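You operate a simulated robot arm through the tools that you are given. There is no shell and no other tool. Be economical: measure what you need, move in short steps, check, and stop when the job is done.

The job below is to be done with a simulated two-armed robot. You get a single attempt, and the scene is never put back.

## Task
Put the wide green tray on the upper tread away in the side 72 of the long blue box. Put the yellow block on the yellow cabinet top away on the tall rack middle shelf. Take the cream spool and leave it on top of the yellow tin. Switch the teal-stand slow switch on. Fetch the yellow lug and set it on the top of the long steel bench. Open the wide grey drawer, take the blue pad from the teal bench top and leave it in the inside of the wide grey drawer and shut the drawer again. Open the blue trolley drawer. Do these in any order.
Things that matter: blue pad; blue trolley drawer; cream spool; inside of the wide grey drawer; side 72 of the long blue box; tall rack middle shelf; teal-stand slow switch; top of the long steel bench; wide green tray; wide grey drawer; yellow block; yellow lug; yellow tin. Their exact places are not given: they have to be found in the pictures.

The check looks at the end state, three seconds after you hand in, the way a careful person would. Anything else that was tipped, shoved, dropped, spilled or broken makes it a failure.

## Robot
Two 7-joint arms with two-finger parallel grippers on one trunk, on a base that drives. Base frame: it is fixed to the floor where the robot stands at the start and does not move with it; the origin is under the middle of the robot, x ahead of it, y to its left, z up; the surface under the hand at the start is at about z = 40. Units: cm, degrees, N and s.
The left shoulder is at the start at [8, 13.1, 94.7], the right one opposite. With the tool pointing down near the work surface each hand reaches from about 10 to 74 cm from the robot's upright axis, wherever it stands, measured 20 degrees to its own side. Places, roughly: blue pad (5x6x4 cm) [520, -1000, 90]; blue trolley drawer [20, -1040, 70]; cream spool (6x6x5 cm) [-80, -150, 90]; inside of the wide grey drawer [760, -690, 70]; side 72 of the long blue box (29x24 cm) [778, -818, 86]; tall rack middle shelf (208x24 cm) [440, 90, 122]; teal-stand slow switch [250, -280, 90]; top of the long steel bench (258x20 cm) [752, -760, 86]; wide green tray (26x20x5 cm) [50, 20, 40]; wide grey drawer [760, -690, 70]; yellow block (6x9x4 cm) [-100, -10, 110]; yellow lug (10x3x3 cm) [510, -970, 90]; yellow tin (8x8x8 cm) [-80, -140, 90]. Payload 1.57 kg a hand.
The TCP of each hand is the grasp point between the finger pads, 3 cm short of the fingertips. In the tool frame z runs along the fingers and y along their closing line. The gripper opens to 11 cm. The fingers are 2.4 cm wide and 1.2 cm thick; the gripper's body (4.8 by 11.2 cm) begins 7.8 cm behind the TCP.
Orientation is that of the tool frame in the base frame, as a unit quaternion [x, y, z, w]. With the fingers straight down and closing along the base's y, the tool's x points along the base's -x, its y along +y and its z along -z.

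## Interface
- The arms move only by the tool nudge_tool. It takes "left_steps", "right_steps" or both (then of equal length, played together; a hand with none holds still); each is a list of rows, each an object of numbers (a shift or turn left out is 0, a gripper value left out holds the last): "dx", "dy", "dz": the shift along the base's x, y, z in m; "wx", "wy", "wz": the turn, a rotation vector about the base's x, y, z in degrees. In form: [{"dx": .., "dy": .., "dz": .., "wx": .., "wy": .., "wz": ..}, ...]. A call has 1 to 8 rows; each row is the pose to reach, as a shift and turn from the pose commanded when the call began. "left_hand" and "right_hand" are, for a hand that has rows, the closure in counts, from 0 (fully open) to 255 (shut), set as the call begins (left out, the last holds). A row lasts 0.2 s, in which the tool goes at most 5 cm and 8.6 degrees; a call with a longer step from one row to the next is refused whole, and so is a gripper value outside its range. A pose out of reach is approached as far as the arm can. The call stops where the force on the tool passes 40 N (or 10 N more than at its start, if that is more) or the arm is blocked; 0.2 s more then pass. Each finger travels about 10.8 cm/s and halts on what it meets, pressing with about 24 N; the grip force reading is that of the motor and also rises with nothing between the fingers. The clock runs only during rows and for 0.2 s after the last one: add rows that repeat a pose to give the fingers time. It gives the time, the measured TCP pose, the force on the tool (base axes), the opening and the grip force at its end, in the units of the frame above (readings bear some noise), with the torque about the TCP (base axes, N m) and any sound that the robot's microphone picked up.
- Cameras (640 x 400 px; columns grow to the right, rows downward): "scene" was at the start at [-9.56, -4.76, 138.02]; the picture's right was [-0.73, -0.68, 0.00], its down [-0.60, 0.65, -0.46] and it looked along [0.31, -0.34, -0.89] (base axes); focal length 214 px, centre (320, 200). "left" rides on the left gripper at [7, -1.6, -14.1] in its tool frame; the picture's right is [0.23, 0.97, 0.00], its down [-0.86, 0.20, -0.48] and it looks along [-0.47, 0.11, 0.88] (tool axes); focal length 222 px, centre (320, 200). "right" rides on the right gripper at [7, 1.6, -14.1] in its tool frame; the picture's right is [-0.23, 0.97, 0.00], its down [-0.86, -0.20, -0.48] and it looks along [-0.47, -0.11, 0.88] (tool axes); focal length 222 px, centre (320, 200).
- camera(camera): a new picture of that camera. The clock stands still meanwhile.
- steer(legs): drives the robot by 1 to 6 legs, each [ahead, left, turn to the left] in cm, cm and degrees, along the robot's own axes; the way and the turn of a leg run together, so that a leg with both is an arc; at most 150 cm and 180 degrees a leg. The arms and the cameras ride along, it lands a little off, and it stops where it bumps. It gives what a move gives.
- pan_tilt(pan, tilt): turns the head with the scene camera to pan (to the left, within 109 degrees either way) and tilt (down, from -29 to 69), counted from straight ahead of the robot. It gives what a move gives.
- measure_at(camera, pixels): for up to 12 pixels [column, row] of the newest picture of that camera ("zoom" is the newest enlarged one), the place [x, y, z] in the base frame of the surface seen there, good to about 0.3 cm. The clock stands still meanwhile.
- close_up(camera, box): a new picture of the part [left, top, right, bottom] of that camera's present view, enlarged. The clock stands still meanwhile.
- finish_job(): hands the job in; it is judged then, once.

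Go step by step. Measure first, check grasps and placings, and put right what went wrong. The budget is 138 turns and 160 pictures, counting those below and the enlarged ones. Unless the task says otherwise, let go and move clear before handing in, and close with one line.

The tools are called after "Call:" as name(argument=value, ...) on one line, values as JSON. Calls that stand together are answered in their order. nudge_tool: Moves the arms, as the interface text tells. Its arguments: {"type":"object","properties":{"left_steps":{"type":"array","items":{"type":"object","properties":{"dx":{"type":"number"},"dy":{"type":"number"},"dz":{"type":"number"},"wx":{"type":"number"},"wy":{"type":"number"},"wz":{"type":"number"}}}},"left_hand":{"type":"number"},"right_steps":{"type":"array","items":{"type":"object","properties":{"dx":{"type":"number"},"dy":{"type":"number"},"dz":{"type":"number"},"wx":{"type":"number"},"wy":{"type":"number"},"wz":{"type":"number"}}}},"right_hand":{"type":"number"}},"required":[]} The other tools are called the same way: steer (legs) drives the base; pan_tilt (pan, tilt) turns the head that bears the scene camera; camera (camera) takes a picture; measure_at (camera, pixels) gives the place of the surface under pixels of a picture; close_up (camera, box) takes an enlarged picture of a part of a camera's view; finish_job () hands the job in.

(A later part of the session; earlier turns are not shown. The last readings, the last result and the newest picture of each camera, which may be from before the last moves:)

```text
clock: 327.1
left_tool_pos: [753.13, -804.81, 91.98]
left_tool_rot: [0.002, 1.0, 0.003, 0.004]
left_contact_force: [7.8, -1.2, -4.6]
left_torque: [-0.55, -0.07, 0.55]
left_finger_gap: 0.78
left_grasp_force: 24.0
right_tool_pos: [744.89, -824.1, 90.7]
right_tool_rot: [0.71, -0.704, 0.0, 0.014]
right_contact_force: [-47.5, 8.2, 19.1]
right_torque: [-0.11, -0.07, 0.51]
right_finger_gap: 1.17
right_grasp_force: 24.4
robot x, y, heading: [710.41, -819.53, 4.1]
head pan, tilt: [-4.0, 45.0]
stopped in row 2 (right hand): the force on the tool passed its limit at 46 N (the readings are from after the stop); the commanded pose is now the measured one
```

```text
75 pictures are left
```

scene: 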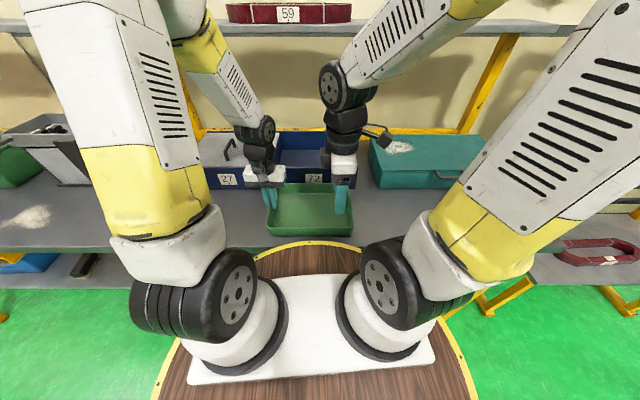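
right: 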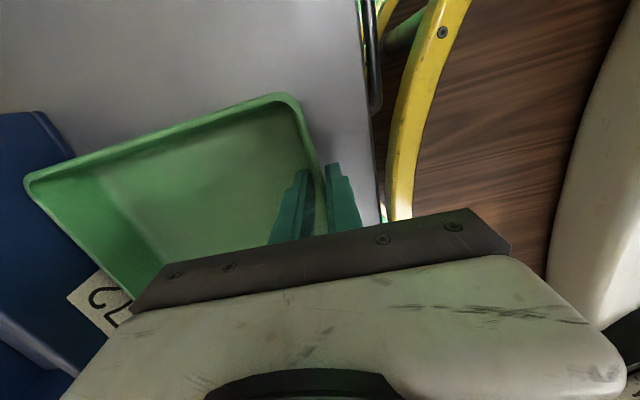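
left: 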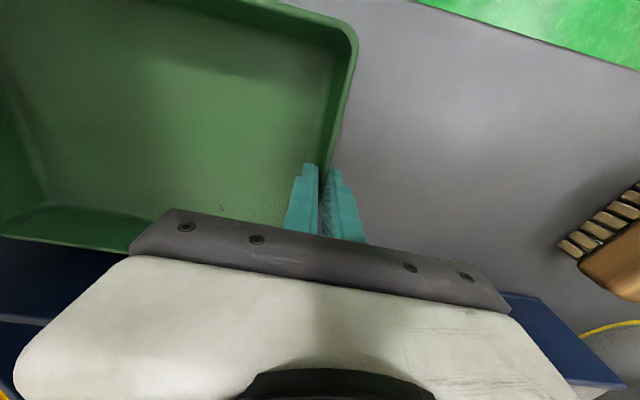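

The right hand could not come that near to the body (out of reach), so it pulled on the wall. I'll release both hands, raise them, back the base 9 cm and regrasp.

Call:
nudge_tool(right_steps=[{}, {}, {"dz": 0.04}, {"dz": 0.08}, {"dz": 0.12}], right_hand=100)

Call:
nudge_tool(left_steps=[{}, {}, {"dz": 0.04}, {"dz": 0.08}, {"dz": 0.12}], left_hand=150)

Call:
camera(camera="right")

Call:
camera(camera="left")

```text
clock: 328.3
left_tool_pos: [753.08, -804.77, 91.8]
left_tool_rot: [0.004, 1.0, 0.005, 0.001]
left_contact_force: [-0.5, -1.1, -0.3]
left_torque: [-0.56, 0.36, 0.07]
left_finger_gap: 0.63
left_grasp_force: 23.5
right_tool_pos: [745.82, -823.62, 102.72]
right_tool_rot: [0.708, -0.706, 0.002, 0.006]
right_contact_force: [0.0, 0.3, 0.7]
right_torque: [-0.01, 0.01, 0.02]
right_finger_gap: 6.71
right_grasp_force: 0.0
robot x, y, heading: [710.78, -819.23, 3.9]
head pan, tilt: [-4.0, 45.0]
```

```text
clock: 329.5
left_tool_pos: [753.18, -804.89, 103.8]
left_tool_rot: [0.004, 1.0, 0.004, 0.001]
left_contact_force: [0.7, 0.3, 0.1]
left_torque: [-0.01, 0.02, -0.01]
left_finger_gap: 4.54
left_grasp_force: 0.1
right_tool_pos: [745.87, -823.92, 102.68]
right_tool_rot: [0.709, -0.705, 0.001, 0.006]
right_contact_force: [0.9, -0.1, 0.1]
right_torque: [0.01, 0.03, 0.0]
right_finger_gap: 6.67
right_grasp_force: 0.0
robot x, y, heading: [710.79, -819.42, 4.1]
head pan, tilt: [-4.0, 45.0]
```

```text
74 pictures are left
```

right: 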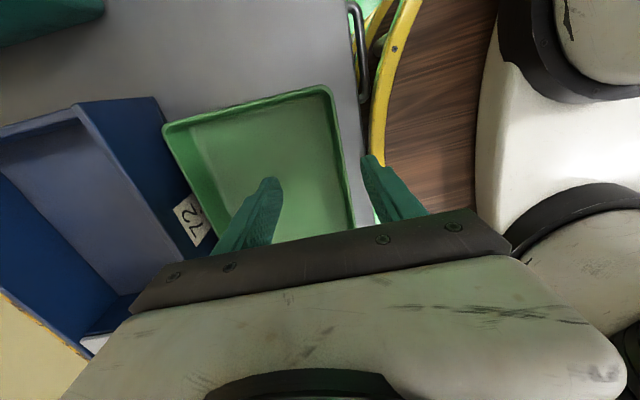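

```text
73 pictures are left
```

left: 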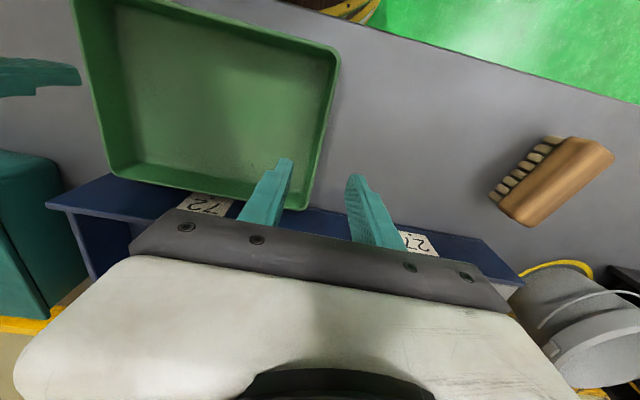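

Call:
measure_at(camera="right", pixels=[[330, 92], [338, 130], [346, 170], [354, 215], [165, 128], [335, 130]])

Call:
measure_at(camera="left", pixels=[[337, 55], [328, 100], [318, 150], [310, 190], [325, 100], [108, 165]])

Call:
steer(legs=[[-10, 0, 0]])

```text
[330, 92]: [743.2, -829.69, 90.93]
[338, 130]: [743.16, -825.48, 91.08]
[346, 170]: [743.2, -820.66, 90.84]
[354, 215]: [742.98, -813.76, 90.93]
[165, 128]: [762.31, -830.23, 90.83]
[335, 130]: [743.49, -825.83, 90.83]
```

```text
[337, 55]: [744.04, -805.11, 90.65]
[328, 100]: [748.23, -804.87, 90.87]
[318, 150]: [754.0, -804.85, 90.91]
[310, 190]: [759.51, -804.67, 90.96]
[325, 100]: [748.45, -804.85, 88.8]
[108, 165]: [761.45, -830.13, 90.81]
```

```text
clock: 330.7
left_tool_pos: [743.19, -805.69, 103.79]
left_tool_rot: [0.006, 1.0, 0.005, 0.0]
left_contact_force: [0.6, -0.2, 0.1]
left_torque: [-0.01, 0.04, -0.01]
left_finger_gap: 4.54
left_grasp_force: 0.1
right_tool_pos: [735.73, -824.69, 102.74]
right_tool_rot: [0.707, -0.707, 0.002, 0.007]
right_contact_force: [0.2, -0.8, -1.0]
right_torque: [0.03, 0.01, -0.03]
right_finger_gap: 6.7
right_grasp_force: 0.0
robot x, y, heading: [700.97, -820.23, 3.9]
head pan, tilt: [-4.0, 45.0]
```

Call:
nudge_tool(left_steps=[{"dx": 0.045, "dy": 0.005}, {"dx": 0.093, "dy": 0.009}, {"dx": 0.093, "dy": 0.009, "dz": -0.04}, {"dx": 0.093, "dy": 0.009, "dz": -0.08}, {"dx": 0.093, "dy": 0.009, "dz": -0.115}, {"dx": 0.093, "dy": 0.009, "dz": -0.126}, {"dx": 0.093, "dy": 0.009, "dz": -0.126}], right_steps=[{"dx": 0.038, "dy": -0.003}, {"dx": 0.075, "dy": -0.003}, {"dx": 0.075, "dy": -0.003, "dz": -0.04}, {"dx": 0.075, "dy": -0.003, "dz": -0.08}, {"dx": 0.075, "dy": -0.003, "dz": -0.11}, {"dx": 0.075, "dy": -0.003, "dz": -0.122}, {"dx": 0.075, "dy": -0.003, "dz": -0.122}])

Call:
camera(camera="right")

```text
clock: 332.3
left_tool_pos: [752.46, -804.88, 91.34]
left_tool_rot: [0.006, 1.0, 0.005, 0.001]
left_contact_force: [-0.8, 0.2, 0.0]
left_torque: [-0.03, 0.01, 0.03]
left_finger_gap: 4.53
left_grasp_force: 0.1
right_tool_pos: [743.27, -824.96, 90.45]
right_tool_rot: [-0.707, 0.707, -0.002, -0.007]
right_contact_force: [-0.6, 0.2, -0.2]
right_torque: [-0.02, 0.02, 0.02]
right_finger_gap: 6.7
right_grasp_force: 0.1
robot x, y, heading: [700.76, -820.16, 3.9]
head pan, tilt: [-4.0, 45.0]
```

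```text
72 pictures are left
```

right: 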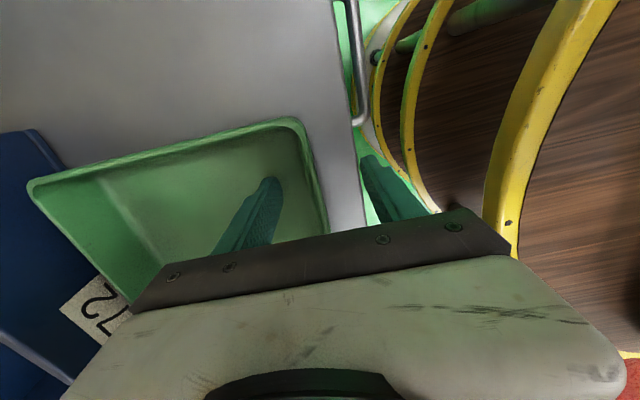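

Both hands straddle their walls. Closing both.

Call:
nudge_tool(left_steps=[{}, {}, {}, {}], right_steps=[{}, {}, {}, {}], left_hand=255, right_hand=255)

Call:
camera(camera="right")

```text
clock: 333.3
left_tool_pos: [752.6, -804.89, 91.35]
left_tool_rot: [0.006, 1.0, 0.004, 0.001]
left_contact_force: [-4.3, -1.9, 2.3]
left_torque: [-0.72, 0.36, -0.02]
left_finger_gap: 0.68
left_grasp_force: 24.1
right_tool_pos: [743.35, -824.86, 90.65]
right_tool_rot: [0.708, -0.707, 0.002, 0.006]
right_contact_force: [5.8, 1.9, 0.0]
right_torque: [-0.01, -0.9, -0.5]
right_finger_gap: 0.75
right_grasp_force: 24.7
robot x, y, heading: [700.63, -820.4, 3.8]
head pan, tilt: [-4.0, 45.0]
```

```text
71 pictures are left
```

right: 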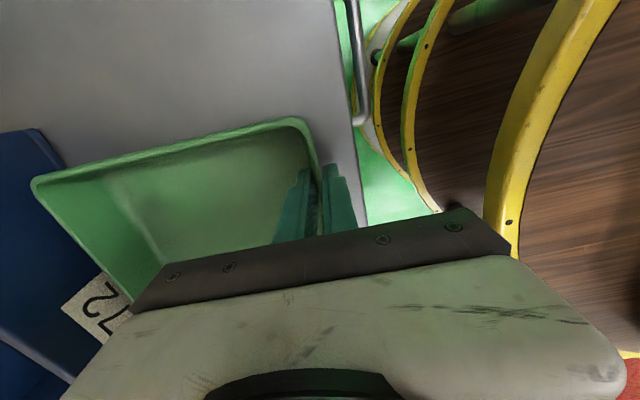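

Call:
nudge_tool(left_steps=[{"dz": 0.02}, {"dz": 0.04}, {"dz": 0.06}, {"dz": 0.08}, {"dz": 0.1}, {"dz": 0.12}, {"dz": 0.14}, {"dz": 0.15}], right_steps=[{"dz": 0.02}, {"dz": 0.04}, {"dz": 0.06}, {"dz": 0.08}, {"dz": 0.1}, {"dz": 0.12}, {"dz": 0.14}, {"dz": 0.15}])

Call:
camera(camera="scene")

Call:
camera(camera="left")

```text
clock: 335.1
left_tool_pos: [752.48, -805.05, 106.22]
left_tool_rot: [0.007, 1.0, 0.004, 0.001]
left_contact_force: [-5.3, -6.5, 6.6]
left_torque: [-0.76, 0.94, 0.15]
left_finger_gap: 0.58
left_grasp_force: 24.9
right_tool_pos: [743.27, -825.02, 105.44]
right_tool_rot: [-0.707, 0.707, -0.001, -0.007]
right_contact_force: [3.8, 4.9, -9.1]
right_torque: [-0.71, 0.06, -0.56]
right_finger_gap: 0.49
right_grasp_force: 23.9
robot x, y, heading: [701.15, -820.22, 3.6]
head pan, tilt: [-4.0, 45.0]
```

```text
70 pictures are left
```

scene: 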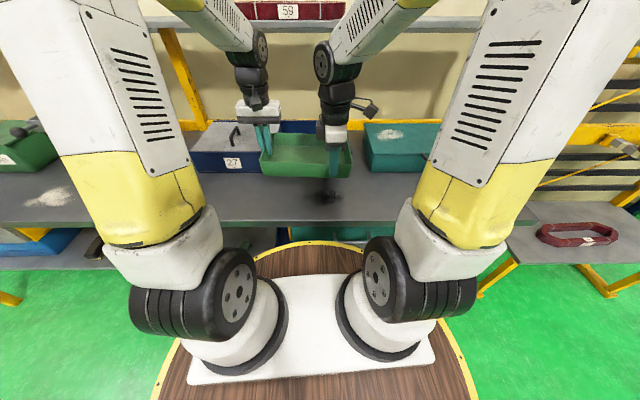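

```text
69 pictures are left
```

left: 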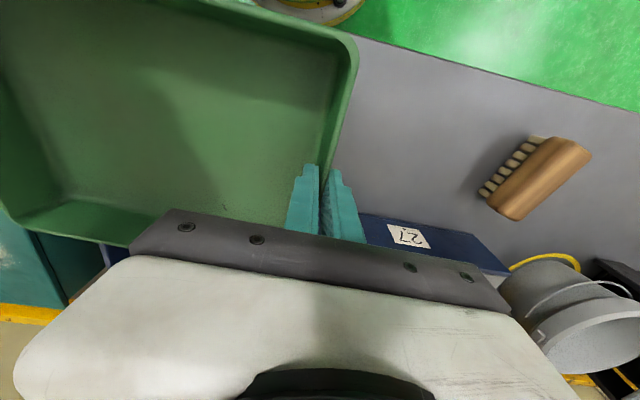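

Tray is level in the mixed grip. Driving 10 cm ahead, then pushing the arms forward over the compartment.

Call:
steer(legs=[[10, -1.5, 0]])

Call:
nudge_tool(left_steps=[{"dx": 0.03}, {"dx": 0.06}, {"dx": 0.09}, {"dx": 0.12}, {"dx": 0.15}], right_steps=[{"dx": 0.03}, {"dx": 0.06}, {"dx": 0.09}, {"dx": 0.12}, {"dx": 0.15}])

Call:
camera(camera="right")

Call:
camera(camera="left")

```text
clock: 336.2
left_tool_pos: [762.8, -805.73, 106.17]
left_tool_rot: [0.007, 1.0, 0.004, 0.001]
left_contact_force: [-5.1, -6.0, 4.8]
left_torque: [-0.75, 0.47, 0.14]
left_finger_gap: 0.6
left_grasp_force: 24.0
right_tool_pos: [753.51, -825.83, 105.53]
right_tool_rot: [0.708, -0.707, 0.001, 0.006]
right_contact_force: [4.3, 5.2, -7.9]
right_torque: [-0.44, 0.3, -0.6]
right_finger_gap: 0.52
right_grasp_force: 23.9
robot x, y, heading: [710.73, -821.27, 3.7]
head pan, tilt: [-4.0, 45.0]
```

```text
clock: 337.4
left_tool_pos: [777.96, -805.96, 106.18]
left_tool_rot: [0.007, 1.0, 0.003, 0.001]
left_contact_force: [-7.1, -9.6, 3.1]
left_torque: [-0.82, 0.18, 0.15]
left_finger_gap: 0.61
left_grasp_force: 24.2
right_tool_pos: [768.69, -826.0, 105.88]
right_tool_rot: [0.708, -0.707, 0.001, 0.006]
right_contact_force: [6.7, 9.2, -6.5]
right_torque: [-0.05, 0.37, -0.58]
right_finger_gap: 0.49
right_grasp_force: 24.0
robot x, y, heading: [711.03, -820.63, 3.5]
head pan, tilt: [-4.0, 45.0]
```

```text
68 pictures are left
```

right: 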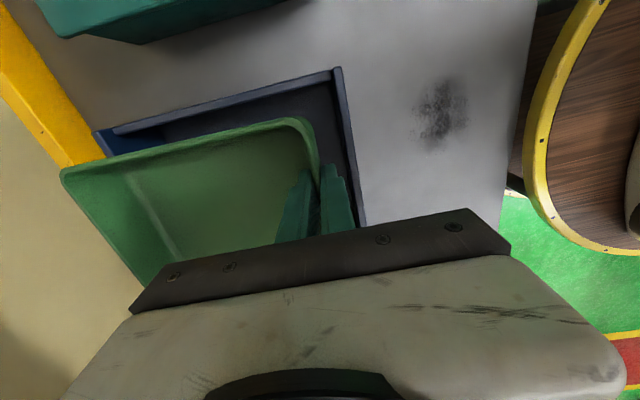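

```text
67 pictures are left
```

left: 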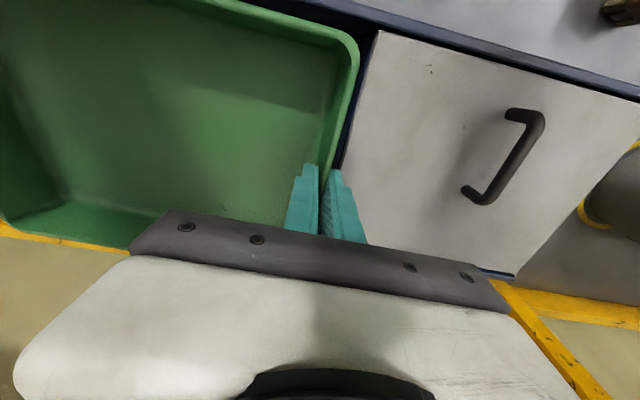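

Margins are about 0.8–2 cm all round. Lowering into side 72.

Call:
nudge_tool(left_steps=[{"dz": -0.03}, {"dz": -0.06}, {"dz": -0.085}, {"dz": -0.105}, {"dz": -0.12}, {"dz": -0.13}, {"dz": -0.136}, {"dz": -0.136}], right_steps=[{"dz": -0.03}, {"dz": -0.06}, {"dz": -0.085}, {"dz": -0.105}, {"dz": -0.12}, {"dz": -0.13}, {"dz": -0.137}, {"dz": -0.137}])

Call:
camera(camera="right")

Call:
camera(camera="left")

```text
clock: 339.2
left_tool_pos: [777.77, -805.7, 92.45]
left_tool_rot: [0.005, 1.0, 0.005, 0.001]
left_contact_force: [-3.6, -2.3, 2.0]
left_torque: [-0.72, -0.52, 0.15]
left_finger_gap: 0.67
left_grasp_force: 23.7
right_tool_pos: [768.56, -825.83, 91.94]
right_tool_rot: [0.708, -0.706, 0.001, 0.007]
right_contact_force: [4.4, 1.8, 5.4]
right_torque: [-0.38, -0.85, -0.49]
right_finger_gap: 0.68
right_grasp_force: 23.5
robot x, y, heading: [711.05, -821.02, 3.9]
head pan, tilt: [-4.0, 45.0]
```

```text
66 pictures are left
```

right: 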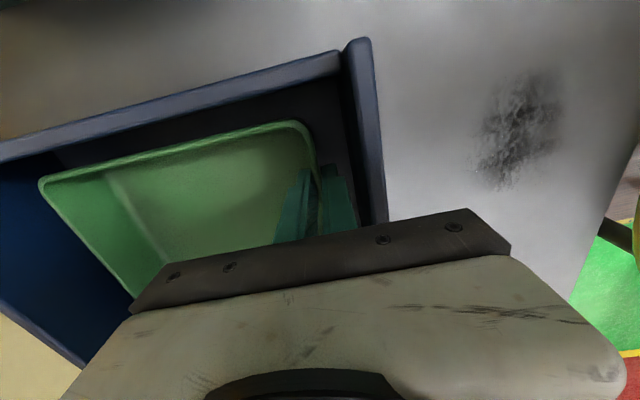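

```text
65 pictures are left
```

left: 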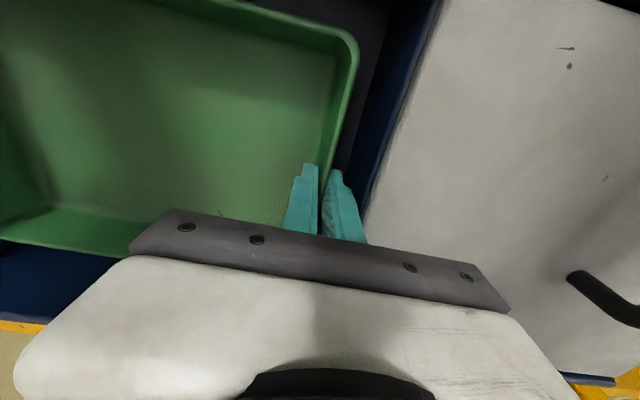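

Tray is in the compartment with light contact. Opening both slightly and lifting out.

Call:
nudge_tool(left_steps=[{"dz": -0.002}, {"dz": -0.003}], right_steps=[{"dz": -0.001}, {"dz": -0.002}])

Call:
nudge_tool(left_steps=[{}, {}, {"dz": 0.02}, {"dz": 0.05}, {"dz": 0.09}, {"dz": 0.13}, {"dz": 0.13}], right_steps=[{}, {}, {"dz": 0.02}, {"dz": 0.05}, {"dz": 0.09}, {"dz": 0.13}, {"dz": 0.13}], left_hand=215, right_hand=210)

Call:
camera(camera="right")

```text
clock: 339.8
left_tool_pos: [777.71, -805.62, 92.23]
left_tool_rot: [0.006, 1.0, 0.004, 0.002]
left_contact_force: [-2.3, 2.3, 2.1]
left_torque: [-0.66, -0.73, 0.21]
left_finger_gap: 0.69
left_grasp_force: 24.6
right_tool_pos: [768.44, -826.07, 91.64]
right_tool_rot: [0.707, -0.707, 0.002, 0.007]
right_contact_force: [-0.2, 0.3, 5.2]
right_torque: [-0.6, -0.77, -0.47]
right_finger_gap: 0.76
right_grasp_force: 24.1
robot x, y, heading: [711.16, -820.93, 3.6]
head pan, tilt: [-4.0, 45.0]
```

```text
clock: 341.4
left_tool_pos: [777.74, -805.67, 105.22]
left_tool_rot: [0.006, 1.0, 0.004, 0.001]
left_contact_force: [-0.9, -0.5, 0.0]
left_torque: [-0.01, 0.0, -0.03]
left_finger_gap: 1.71
left_grasp_force: 0.0
right_tool_pos: [768.61, -825.68, 104.71]
right_tool_rot: [-0.707, 0.707, -0.001, -0.007]
right_contact_force: [-0.1, 1.5, 0.3]
right_torque: [-0.03, 0.01, 0.01]
right_finger_gap: 1.94
right_grasp_force: 0.1
robot x, y, heading: [711.06, -821.04, 3.4]
head pan, tilt: [-4.0, 45.0]
```

```text
64 pictures are left
```

right: 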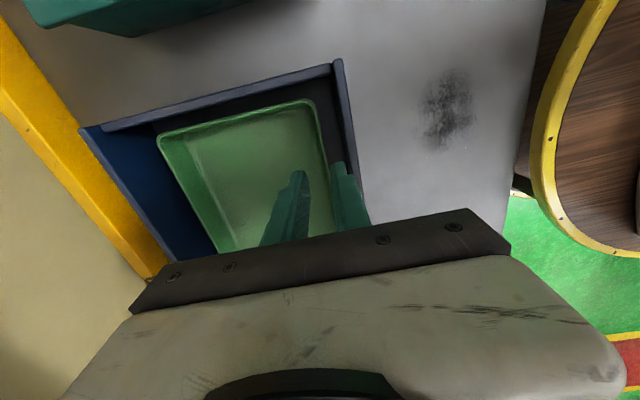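

The tray sits in side 72. Next I fetch the pad and lug: back off, turn round and go to the teal bench.

Call:
steer(legs=[[-58, 0, 0]])

Call:
nudge_tool(left_steps=[{"dx": -0.03, "dz": 0.03}, {"dx": -0.06, "dz": 0.06}, {"dx": -0.09, "dz": 0.09}, {"dx": -0.12, "dz": 0.12}, {"dx": -0.15, "dz": 0.15}, {"dx": -0.18, "dz": 0.18, "dy": 0.03}, {"dx": -0.21, "dz": 0.2, "dy": 0.06}, {"dx": -0.24, "dz": 0.22, "dy": 0.09}], right_steps=[{"dx": -0.02, "dz": 0.03, "wz": -8}, {"dx": -0.04, "dz": 0.06, "wz": -16}, {"dx": -0.06, "dz": 0.09, "wz": -24}, {"dx": -0.08, "dz": 0.12, "wz": -32}, {"dx": -0.1, "dz": 0.15, "wz": -40}, {"dx": -0.12, "dz": 0.18, "wz": -48, "dy": -0.02}, {"dx": -0.14, "dz": 0.2, "wz": -56, "dy": -0.04}, {"dx": -0.16, "dz": 0.22, "wz": -64, "dy": -0.06}], left_hand=0, right_hand=0)

Call:
steer(legs=[[0, 0, 176.5], [0, 150, 0]])

Call:
pan_tilt(pan=5, tilt=30)

Call:
camera(camera="scene")

```text
clock: 344.7
left_tool_pos: [719.46, -809.55, 105.09]
left_tool_rot: [0.005, 1.0, 0.003, 0.001]
left_contact_force: [0.1, 0.3, 0.3]
left_torque: [-0.02, 0.0, -0.01]
left_finger_gap: 1.73
left_grasp_force: 0.0
right_tool_pos: [710.29, -829.19, 104.64]
right_tool_rot: [0.709, -0.706, 0.001, 0.006]
right_contact_force: [0.9, 0.3, -1.0]
right_torque: [0.03, 0.04, -0.02]
right_finger_gap: 1.94
right_grasp_force: 0.1
robot x, y, heading: [652.52, -824.75, 3.6]
head pan, tilt: [-4.0, 45.0]
```

```text
refused: row 6 steps farther than a row can; nothing moved
```

```text
clock: 359.3
left_tool_pos: [592.47, -985.91, 105.25]
left_tool_rot: [1.0, -0.012, 0.0, 0.003]
left_contact_force: [-0.8, 0.1, 0.0]
left_torque: [0.01, 0.0, -0.02]
left_finger_gap: 1.75
left_grasp_force: 0.0
right_tool_pos: [601.76, -966.33, 104.58]
right_tool_rot: [0.711, 0.703, 0.006, -0.001]
right_contact_force: [-0.6, -0.6, -0.7]
right_torque: [-0.04, -0.01, -0.04]
right_finger_gap: 1.91
right_grasp_force: 0.0
robot x, y, heading: [659.06, -971.58, -176.9]
head pan, tilt: [-4.0, 45.0]
```

```text
clock: 360.1
left_tool_pos: [592.32, -985.93, 105.2]
left_tool_rot: [1.0, -0.012, 0.0, 0.003]
left_contact_force: [0.7, 0.0, 0.2]
left_torque: [0.0, 0.02, 0.02]
left_finger_gap: 1.73
left_grasp_force: 0.2
right_tool_pos: [601.74, -966.19, 104.66]
right_tool_rot: [0.711, 0.704, 0.006, -0.001]
right_contact_force: [-0.3, -0.2, 0.0]
right_torque: [0.0, 0.0, 0.01]
right_finger_gap: 1.92
right_grasp_force: 0.1
robot x, y, heading: [659.32, -971.87, -177.1]
head pan, tilt: [5.0, 30.0]
```

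```text
63 pictures are left
```

scene: 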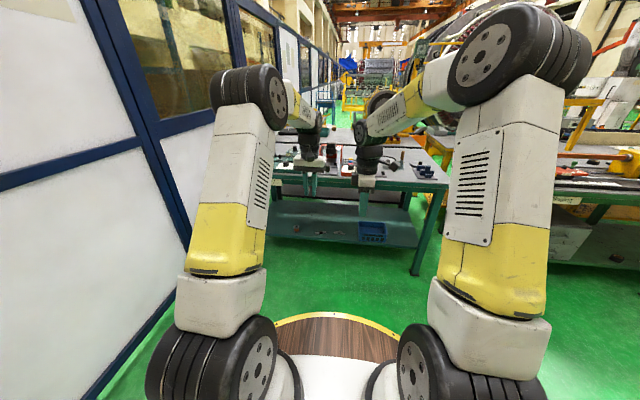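

Call:
close_up(camera="scene", box=[260, 110, 460, 280])

Call:
camera(camera="left")

```text
2.35 times, centred on (360, 195) of scene
```

zoom: 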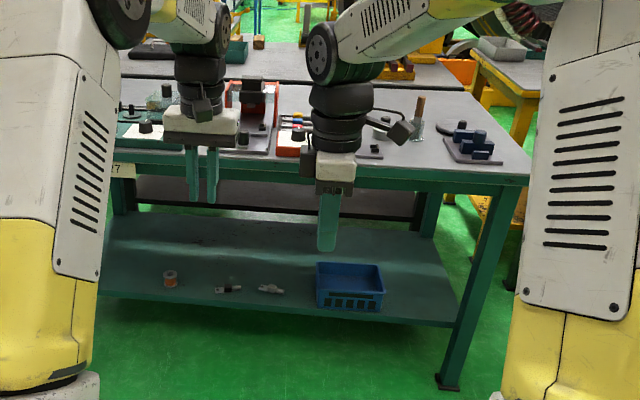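

```text
61 pictures are left
```

left: 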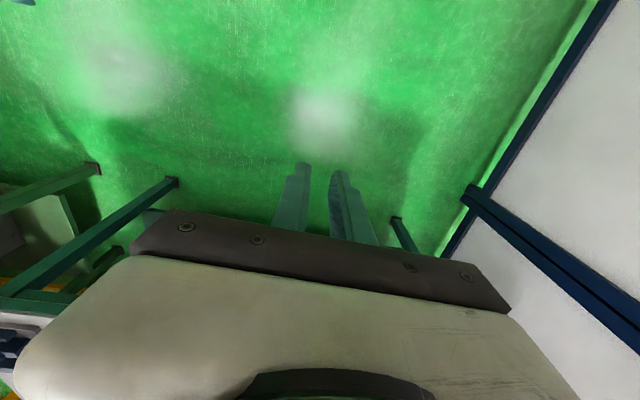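

I'll raise and spread the hands (right also turning back) to open the view.

Call:
nudge_tool(left_steps=[{"dz": 0.035, "dx": 0.02, "dy": -0.02}, {"dz": 0.07, "dx": 0.04, "dy": -0.04}, {"dz": 0.105, "dx": 0.06, "dy": -0.06}, {"dz": 0.14, "dx": 0.08, "dy": -0.08}, {"dz": 0.175, "dx": 0.1, "dy": -0.1}, {"dz": 0.21, "dx": 0.12, "dy": -0.12}, {"dz": 0.245, "dx": 0.14, "dy": -0.14}, {"dz": 0.26, "dx": 0.16, "dy": -0.16}], right_steps=[{"dz": 0.035, "dx": 0.01, "dy": 0.03, "wz": -8}, {"dz": 0.07, "dx": 0.02, "dy": 0.06, "wz": -16}, {"dz": 0.105, "dx": 0.03, "dy": 0.09, "wz": -24}, {"dz": 0.14, "dx": 0.04, "dy": 0.12, "wz": -32}, {"dz": 0.175, "dx": 0.05, "dy": 0.15, "wz": -40}, {"dz": 0.21, "dx": 0.06, "dy": 0.18, "wz": -48}, {"dz": 0.245, "dx": 0.07, "dy": 0.21, "wz": -56}, {"dz": 0.26, "dx": 0.08, "dy": 0.24, "wz": -64}], left_hand=0, right_hand=0)

Call:
steer(legs=[[60, 0, -3]])

Call:
pan_tilt(pan=5, tilt=35)

Call:
camera(camera="scene")

```text
clock: 361.9
left_tool_pos: [608.32, -1002.0, 130.87]
left_tool_rot: [1.0, -0.012, -0.001, 0.003]
left_contact_force: [-1.1, -0.6, -0.2]
left_torque: [0.0, 0.0, 0.02]
left_finger_gap: 10.99
left_grasp_force: 0.0
right_tool_pos: [609.77, -942.38, 130.81]
right_tool_rot: [0.976, 0.219, 0.006, 0.002]
right_contact_force: [-0.6, -0.6, 0.4]
right_torque: [0.02, -0.05, -0.01]
right_finger_gap: 11.01
right_grasp_force: 0.0
robot x, y, heading: [659.34, -971.77, -177.0]
head pan, tilt: [5.0, 30.0]
```

```text
clock: 365.3
left_tool_pos: [546.93, -1000.39, 130.87]
left_tool_rot: [0.999, -0.042, -0.002, 0.004]
left_contact_force: [0.2, 0.1, 0.2]
left_torque: [0.01, -0.01, 0.01]
left_finger_gap: 11.02
left_grasp_force: 0.1
right_tool_pos: [551.64, -940.9, 130.8]
right_tool_rot: [0.981, 0.192, 0.006, 0.002]
right_contact_force: [-0.5, 0.6, -0.7]
right_torque: [0.02, 0.0, -0.01]
right_finger_gap: 10.98
right_grasp_force: 0.1
robot x, y, heading: [600.01, -972.96, 179.6]
head pan, tilt: [5.0, 30.0]
```

```text
clock: 365.9
left_tool_pos: [546.84, -1000.34, 130.97]
left_tool_rot: [0.999, -0.04, -0.001, 0.003]
left_contact_force: [-0.2, 0.2, -0.9]
left_torque: [0.0, 0.01, -0.01]
left_finger_gap: 11.01
left_grasp_force: 0.0
right_tool_pos: [551.74, -940.91, 130.76]
right_tool_rot: [0.981, 0.192, 0.006, 0.003]
right_contact_force: [0.3, -0.7, -0.3]
right_torque: [-0.03, 0.0, 0.01]
right_finger_gap: 10.98
right_grasp_force: 0.1
robot x, y, heading: [599.42, -972.8, 179.6]
head pan, tilt: [5.0, 35.0]
```

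```text
60 pictures are left
```

scene: 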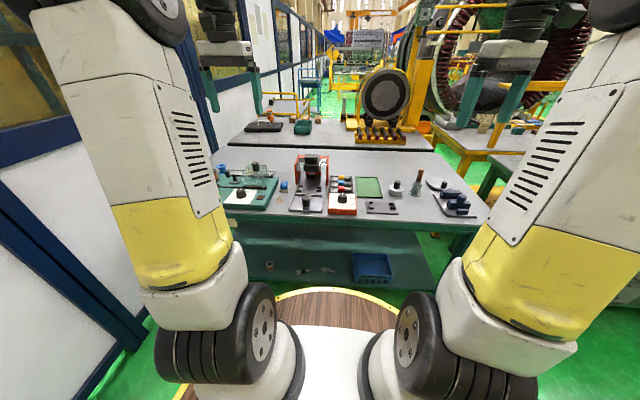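

Call:
close_up(camera="scene", box=[210, 140, 490, 235])

```text
2.29 times, centred on (350, 188) of scene
```

zoom: 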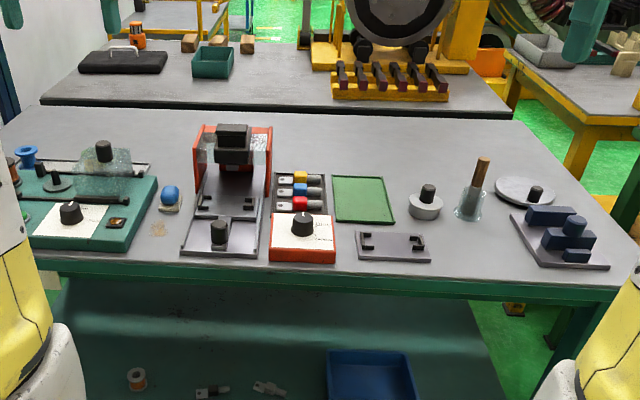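

Call:
measure_at(camera="zoom", pixels=[[170, 192], [168, 208], [300, 177], [316, 180], [283, 176], [300, 192], [300, 205], [274, 175], [325, 178], [300, 262], [302, 222], [260, 165]])

Call:
close_up(camera="scene", box=[265, 145, 365, 220])

```text
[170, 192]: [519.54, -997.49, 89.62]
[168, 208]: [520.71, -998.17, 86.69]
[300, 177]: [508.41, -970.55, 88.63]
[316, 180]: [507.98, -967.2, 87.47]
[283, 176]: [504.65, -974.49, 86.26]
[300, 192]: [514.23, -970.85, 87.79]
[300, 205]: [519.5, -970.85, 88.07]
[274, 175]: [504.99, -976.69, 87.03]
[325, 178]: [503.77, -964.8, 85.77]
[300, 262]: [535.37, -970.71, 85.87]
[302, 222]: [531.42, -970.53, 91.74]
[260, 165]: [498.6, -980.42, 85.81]
```

```text
5.33 times, centred on (315, 182) of scene
```

zoom: 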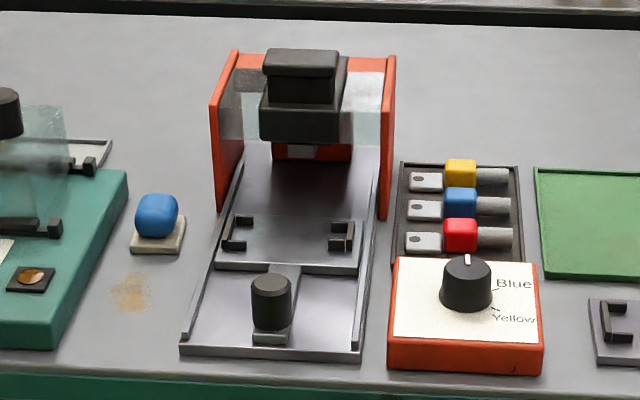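

The blue pad is at (519.5,−997.8), top z≈90; the yellow lug lies along y at (508.4,−970.5), z≈88.6 in a slotted rack. I'll close in, centred between them, and turn both tools to close along x.

Call:
steer(legs=[[27, 12, 0]])

Call:
nudge_tool(left_steps=[{"wz": -8.5}, {"wz": -17}, {"wz": -25.5, "dz": -0.02}, {"wz": -34, "dz": -0.04}, {"wz": -42.5, "dz": -0.07}, {"wz": -51, "dz": -0.1}, {"wz": -59.5, "dz": -0.13}, {"wz": -68, "dz": -0.16}], right_steps=[{"wz": 8.5}, {"wz": 17}, {"wz": 25.5, "dz": -0.02}, {"wz": 34, "dz": -0.04}, {"wz": 42.5, "dz": -0.07}, {"wz": 51, "dz": -0.1}, {"wz": 59.5, "dz": -0.13}, {"wz": 68, "dz": -0.16}])

Call:
camera(camera="right")

Call:
camera(camera="left")

```text
clock: 368.0
left_tool_pos: [519.51, -1011.71, 130.89]
left_tool_rot: [0.999, -0.043, -0.001, 0.003]
left_contact_force: [-1.0, -0.3, -0.4]
left_torque: [-0.01, 0.0, 0.02]
left_finger_gap: 11.01
left_grasp_force: 0.0
right_tool_pos: [524.53, -952.25, 130.73]
right_tool_rot: [0.982, 0.19, 0.006, 0.002]
right_contact_force: [0.3, 1.4, 0.3]
right_torque: [-0.02, 0.02, 0.03]
right_finger_gap: 10.99
right_grasp_force: 0.2
robot x, y, heading: [572.49, -984.53, 179.6]
head pan, tilt: [5.0, 35.0]
```

```text
clock: 369.8
left_tool_pos: [519.32, -1012.15, 114.96]
left_tool_rot: [0.803, -0.596, -0.002, 0.002]
left_contact_force: [0.4, -0.8, -0.2]
left_torque: [0.03, 0.02, 0.02]
left_finger_gap: 11.0
left_grasp_force: 0.0
right_tool_pos: [524.39, -952.18, 114.67]
right_tool_rot: [0.708, 0.707, 0.006, -0.001]
right_contact_force: [-0.3, -0.3, 0.9]
right_torque: [0.0, 0.0, 0.01]
right_finger_gap: 11.02
right_grasp_force: 0.1
robot x, y, heading: [572.28, -984.62, 179.4]
head pan, tilt: [5.0, 35.0]
```

```text
57 pictures are left
```

right: 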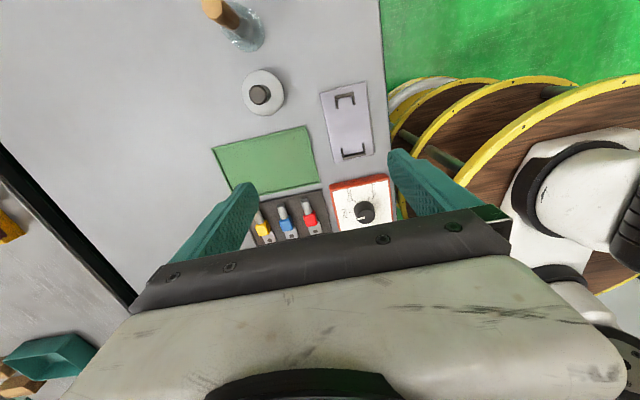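

```text
56 pictures are left
```

left: 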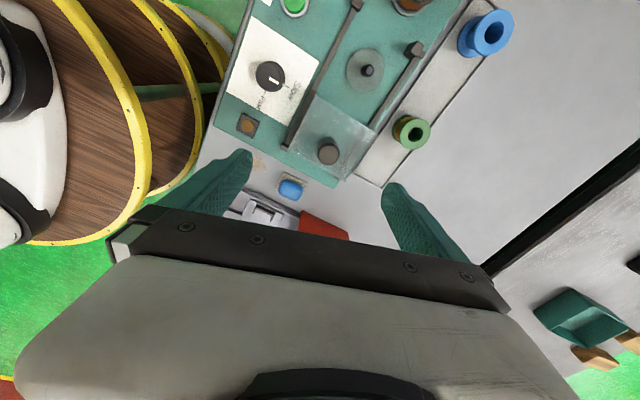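

Call:
measure_at(camera="scene", pixels=[[321, 157], [305, 157], [338, 157], [309, 162], [284, 167]])

Call:
measure_at(camera="left", pixels=[[291, 188], [295, 200], [279, 188], [302, 190], [291, 180], [325, 150], [330, 180]])

Call:
measure_at(camera="right", pixels=[[262, 225], [257, 229], [268, 226], [260, 215], [266, 238], [284, 222], [310, 215]])

```text
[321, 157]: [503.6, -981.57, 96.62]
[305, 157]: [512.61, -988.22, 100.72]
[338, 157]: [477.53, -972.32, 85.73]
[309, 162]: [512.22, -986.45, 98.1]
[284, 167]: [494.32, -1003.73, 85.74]
```

```text
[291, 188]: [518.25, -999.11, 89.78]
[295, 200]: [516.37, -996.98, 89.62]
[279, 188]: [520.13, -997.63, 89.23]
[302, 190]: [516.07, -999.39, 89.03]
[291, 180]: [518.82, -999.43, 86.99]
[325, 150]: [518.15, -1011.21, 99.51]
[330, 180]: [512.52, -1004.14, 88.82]
```

```text
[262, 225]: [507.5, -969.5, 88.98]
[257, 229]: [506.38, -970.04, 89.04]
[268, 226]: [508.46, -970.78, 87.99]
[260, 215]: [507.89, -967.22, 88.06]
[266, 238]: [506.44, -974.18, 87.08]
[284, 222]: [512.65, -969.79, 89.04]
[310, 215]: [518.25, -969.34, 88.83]
```

Crimp tool (top z 100.7) lies between them but clear of both approaches. Moving both hands above their targets.

Call:
nudge_tool(left_steps=[{"dx": -0.001, "dy": 0.017, "wz": -3}, {"dx": -0.002, "dy": 0.035, "wz": -6}, {"dx": -0.004, "dy": 0.052, "wz": -9}, {"dx": -0.005, "dy": 0.07, "wz": -12}, {"dx": -0.006, "dy": 0.087, "wz": -15}, {"dx": -0.008, "dy": 0.104, "wz": -18, "dz": -0.02}, {"dx": -0.009, "dy": 0.122, "wz": -20, "dz": -0.05}, {"dx": -0.01, "dy": 0.139, "wz": -22, "dz": -0.08}], right_steps=[{"dx": -0.021, "dy": -0.022, "dz": -0.01}, {"dx": -0.042, "dy": -0.044, "dz": -0.02}, {"dx": -0.063, "dy": -0.067, "dz": -0.03}, {"dx": -0.084, "dy": -0.089, "dz": -0.04}, {"dx": -0.105, "dy": -0.111, "dz": -0.05}, {"dx": -0.126, "dy": -0.133, "dz": -0.06}, {"dx": -0.147, "dy": -0.156, "dz": -0.07}, {"dx": -0.168, "dy": -0.178, "dz": -0.1}], right_hand=166)

Call:
close_up(camera="right", box=[220, 60, 420, 220])

Call:
close_up(camera="left", box=[220, 60, 420, 220])

```text
clock: 371.6
left_tool_pos: [518.37, -997.71, 106.92]
left_tool_rot: [-0.676, 0.737, 0.004, -0.003]
left_contact_force: [0.6, -0.9, 0.6]
left_torque: [-0.03, 0.04, -0.01]
left_finger_gap: 10.98
left_grasp_force: 0.0
right_tool_pos: [507.56, -970.21, 104.74]
right_tool_rot: [0.708, 0.706, 0.006, -0.002]
right_contact_force: [0.1, -0.8, 1.0]
right_torque: [-0.02, 0.02, 0.02]
right_finger_gap: 3.85
right_grasp_force: 0.0
robot x, y, heading: [572.33, -984.65, 179.6]
head pan, tilt: [5.0, 35.0]
```

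```text
2.50 times, centred on (320, 140) of right
```

zoom: 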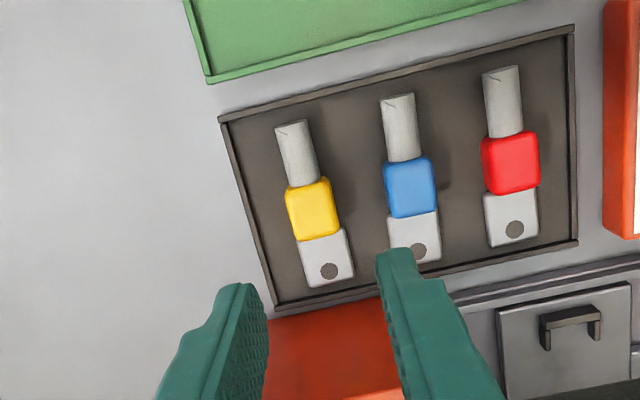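

```text
2.50 times, centred on (320, 140) of left
```

zoom: 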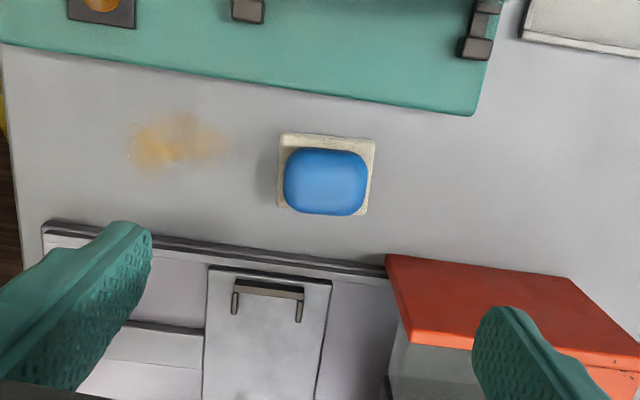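

Call:
measure_at(camera="zoom", pixels=[[282, 135], [374, 142], [366, 214], [278, 205], [325, 180], [286, 180], [366, 185], [325, 152], [325, 212]])

Call:
close_up(camera="right", box=[220, 60, 420, 220])

Call:
measure_at(camera="zoom", pixels=[[288, 210], [337, 205], [313, 208], [308, 182], [320, 238], [387, 190], [434, 185], [410, 188], [222, 118], [272, 300], [330, 270], [295, 150]])

```text
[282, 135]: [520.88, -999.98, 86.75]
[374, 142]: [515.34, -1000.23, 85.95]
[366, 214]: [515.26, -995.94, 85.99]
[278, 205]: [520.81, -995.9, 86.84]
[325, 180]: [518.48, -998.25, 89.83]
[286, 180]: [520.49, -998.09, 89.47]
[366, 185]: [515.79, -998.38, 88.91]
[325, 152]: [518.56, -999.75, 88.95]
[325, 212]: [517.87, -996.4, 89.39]
```

```text
2.50 times, centred on (320, 140) of right
```

zoom: 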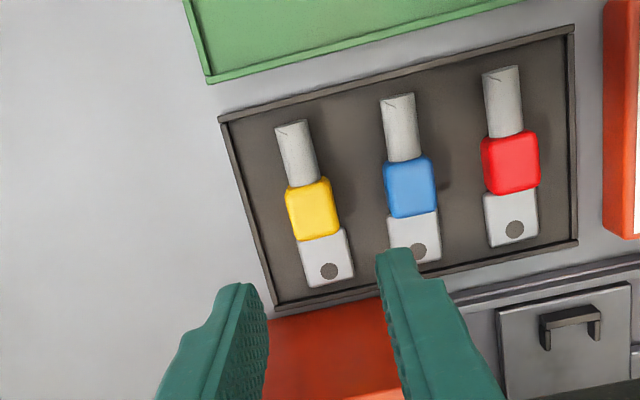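

```text
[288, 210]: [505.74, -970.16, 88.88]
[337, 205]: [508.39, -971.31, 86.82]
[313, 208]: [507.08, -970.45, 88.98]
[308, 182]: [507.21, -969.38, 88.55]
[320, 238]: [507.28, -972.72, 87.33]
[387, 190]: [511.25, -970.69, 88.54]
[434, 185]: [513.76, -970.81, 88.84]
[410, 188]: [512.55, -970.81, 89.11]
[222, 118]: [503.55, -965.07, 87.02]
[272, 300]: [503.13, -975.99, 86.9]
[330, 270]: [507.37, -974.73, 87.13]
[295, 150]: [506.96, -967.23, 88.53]
```

Targets refined: lug body centre (507.1,−970.8), pad centre (518.1,−998.1). Lowering both hands.

Call:
nudge_tool(left_steps=[{"dx": -0.002, "dy": -0.004, "dz": -0.03, "wz": 5}, {"dx": -0.002, "dy": -0.004, "dz": -0.07, "wz": 5}, {"dx": -0.002, "dy": -0.004, "dz": -0.11, "wz": 5}, {"dx": -0.002, "dy": -0.004, "dz": -0.145, "wz": 5}, {"dx": -0.002, "dy": -0.004, "dz": -0.165, "wz": 5}, {"dx": -0.002, "dy": -0.004, "dz": -0.175, "wz": 5}, {"dx": -0.002, "dy": -0.004, "dz": -0.175, "wz": 5}], right_steps=[{"dx": -0.005, "dy": -0.006, "dz": -0.03}, {"dx": -0.005, "dy": -0.006, "dz": -0.06}, {"dx": -0.005, "dy": -0.006, "dz": -0.09}, {"dx": -0.005, "dy": -0.006, "dz": -0.115}, {"dx": -0.005, "dy": -0.006, "dz": -0.135}, {"dx": -0.005, "dy": -0.006, "dz": -0.149}, {"dx": -0.005, "dy": -0.006, "dz": -0.149}])

Call:
camera(camera="right")

Call:
camera(camera="left")

```text
clock: 373.2
left_tool_pos: [518.18, -998.14, 89.16]
left_tool_rot: [0.707, -0.707, -0.003, 0.001]
left_contact_force: [0.1, -0.7, -0.1]
left_torque: [0.0, 0.03, 0.0]
left_finger_gap: 11.04
left_grasp_force: 0.1
right_tool_pos: [507.04, -970.84, 89.7]
right_tool_rot: [0.708, 0.706, 0.006, -0.002]
right_contact_force: [0.2, -0.6, 0.7]
right_torque: [0.01, 0.01, 0.03]
right_finger_gap: 3.86
right_grasp_force: 0.0
robot x, y, heading: [572.55, -984.61, 179.7]
head pan, tilt: [5.0, 35.0]
```

```text
52 pictures are left
```

right: 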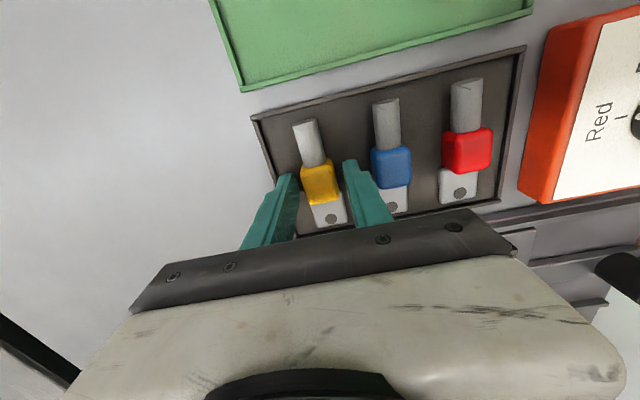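

```text
51 pictures are left
```

left: 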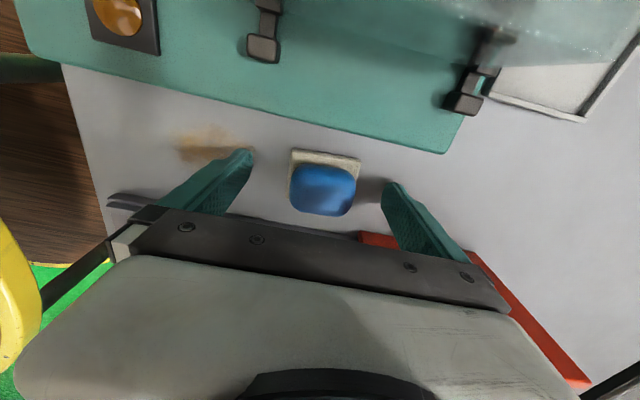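

Both straddle their targets. Closing both, then lifting straight up.

Call:
nudge_tool(left_steps=[{}, {}, {}, {}], right_steps=[{}, {}, {}, {}], left_hand=255, right_hand=255)

Call:
nudge_tool(left_steps=[{"dz": 0.03}, {"dz": 0.07}, {"dz": 0.11}, {"dz": 0.15}, {"dz": 0.19}, {"dz": 0.23}, {"dz": 0.27}, {"dz": 0.31}], right_steps=[{"dz": 0.03}, {"dz": 0.07}, {"dz": 0.11}, {"dz": 0.15}, {"dz": 0.19}, {"dz": 0.23}, {"dz": 0.27}, {"dz": 0.31}])

Call:
camera(camera="right")

Call:
camera(camera="left")

```text
clock: 374.2
left_tool_pos: [518.26, -998.14, 89.3]
left_tool_rot: [0.708, -0.706, -0.004, 0.001]
left_contact_force: [-0.4, -0.1, 0.5]
left_torque: [0.05, 0.05, 0.01]
left_finger_gap: 5.54
left_grasp_force: 24.3
right_tool_pos: [507.08, -970.93, 89.75]
right_tool_rot: [0.708, 0.706, 0.007, -0.002]
right_contact_force: [0.5, 0.8, 0.6]
right_torque: [0.01, 0.02, 0.03]
right_finger_gap: 2.52
right_grasp_force: 24.2
robot x, y, heading: [571.95, -984.53, 179.7]
head pan, tilt: [5.0, 35.0]
```

```text
clock: 376.0
left_tool_pos: [518.14, -998.13, 120.39]
left_tool_rot: [0.708, -0.707, -0.003, 0.002]
left_contact_force: [0.7, -0.6, -1.1]
left_torque: [0.01, -0.04, -0.02]
left_finger_gap: 5.55
left_grasp_force: 24.1
right_tool_pos: [507.1, -970.93, 121.09]
right_tool_rot: [0.708, 0.706, 0.007, -0.001]
right_contact_force: [0.1, 0.4, -1.4]
right_torque: [0.0, -0.04, 0.04]
right_finger_gap: 2.54
right_grasp_force: 24.2
robot x, y, heading: [572.13, -984.63, 179.5]
head pan, tilt: [5.0, 35.0]
```

```text
50 pictures are left
```

right: 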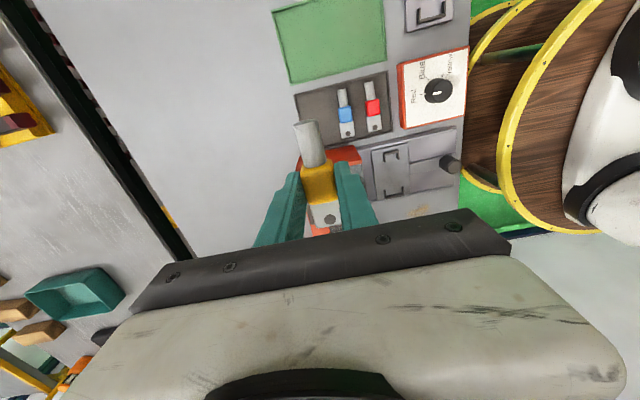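

```text
49 pictures are left
```

left: 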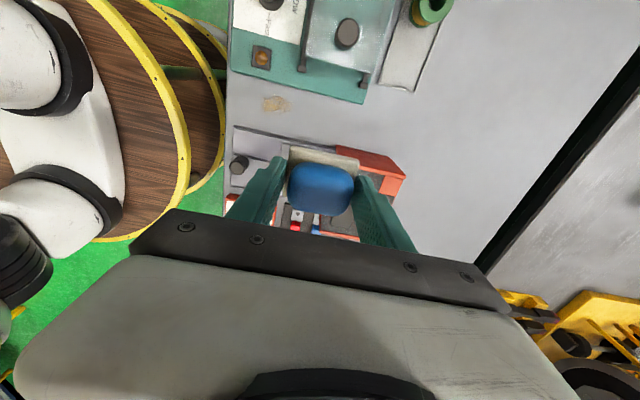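

Lug (gap 2.5) and pad (gap 5.5) are both held. Driving back to the steel bench.

Call:
steer(legs=[[-80, 0, 0], [0, 0, -179.6], [0, 150, 0], [0, 100, 0]])

Call:
pan_tilt(pan=10, tilt=30)

Call:
camera(camera="scene")

```text
clock: 399.4
left_tool_pos: [718.91, -726.07, 120.38]
left_tool_rot: [0.72, 0.694, 0.003, 0.003]
left_contact_force: [0.0, -0.1, -0.3]
left_torque: [0.0, -0.01, 0.01]
left_finger_gap: 5.51
left_grasp_force: 23.9
right_tool_pos: [728.89, -753.79, 121.08]
right_tool_rot: [-0.692, 0.722, -0.001, -0.006]
right_contact_force: [-0.6, -0.4, -0.8]
right_torque: [0.03, 0.01, 0.0]
right_finger_gap: 2.51
right_grasp_force: 23.7
robot x, y, heading: [664.05, -737.63, -2.5]
head pan, tilt: [5.0, 35.0]
```

```text
clock: 400.1
left_tool_pos: [718.9, -726.06, 120.3]
left_tool_rot: [0.72, 0.694, 0.001, 0.003]
left_contact_force: [0.0, 1.1, -0.1]
left_torque: [0.02, -0.02, 0.01]
left_finger_gap: 5.5
left_grasp_force: 24.1
right_tool_pos: [728.82, -753.84, 121.03]
right_tool_rot: [-0.692, 0.722, 0.0, -0.006]
right_contact_force: [-0.7, 0.1, -1.3]
right_torque: [0.03, -0.02, -0.03]
right_finger_gap: 2.53
right_grasp_force: 24.1
robot x, y, heading: [664.38, -737.64, -2.8]
head pan, tilt: [10.0, 30.0]
```

```text
48 pictures are left
```

scene: 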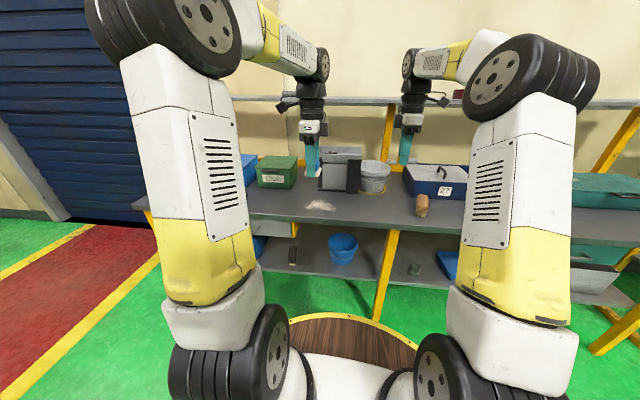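

Call:
measure_at(camera="scene", pixels=[[390, 208], [395, 217], [400, 200], [421, 212], [375, 192], [320, 206], [285, 228], [294, 228], [275, 225], [355, 208]])

Call:
close_up(camera="scene", box=[240, 140, 460, 290])

```text
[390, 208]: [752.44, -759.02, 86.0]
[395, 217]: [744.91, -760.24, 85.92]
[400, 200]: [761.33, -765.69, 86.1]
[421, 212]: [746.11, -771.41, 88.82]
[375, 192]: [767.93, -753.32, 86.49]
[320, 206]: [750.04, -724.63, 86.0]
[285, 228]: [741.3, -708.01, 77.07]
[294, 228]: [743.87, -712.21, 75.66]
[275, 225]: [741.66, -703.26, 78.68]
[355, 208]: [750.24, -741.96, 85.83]
```

```text
2.67 times, centred on (350, 215) of scene
```

zoom: 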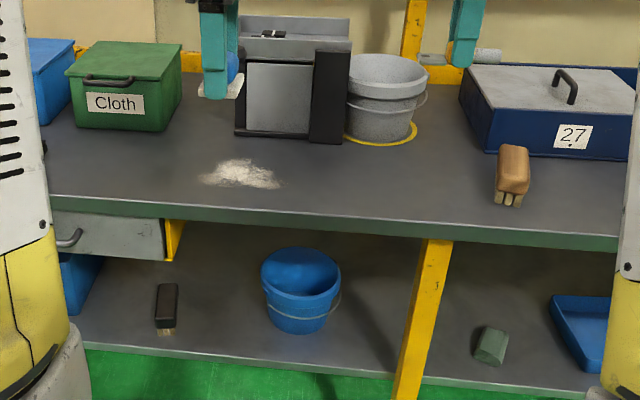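

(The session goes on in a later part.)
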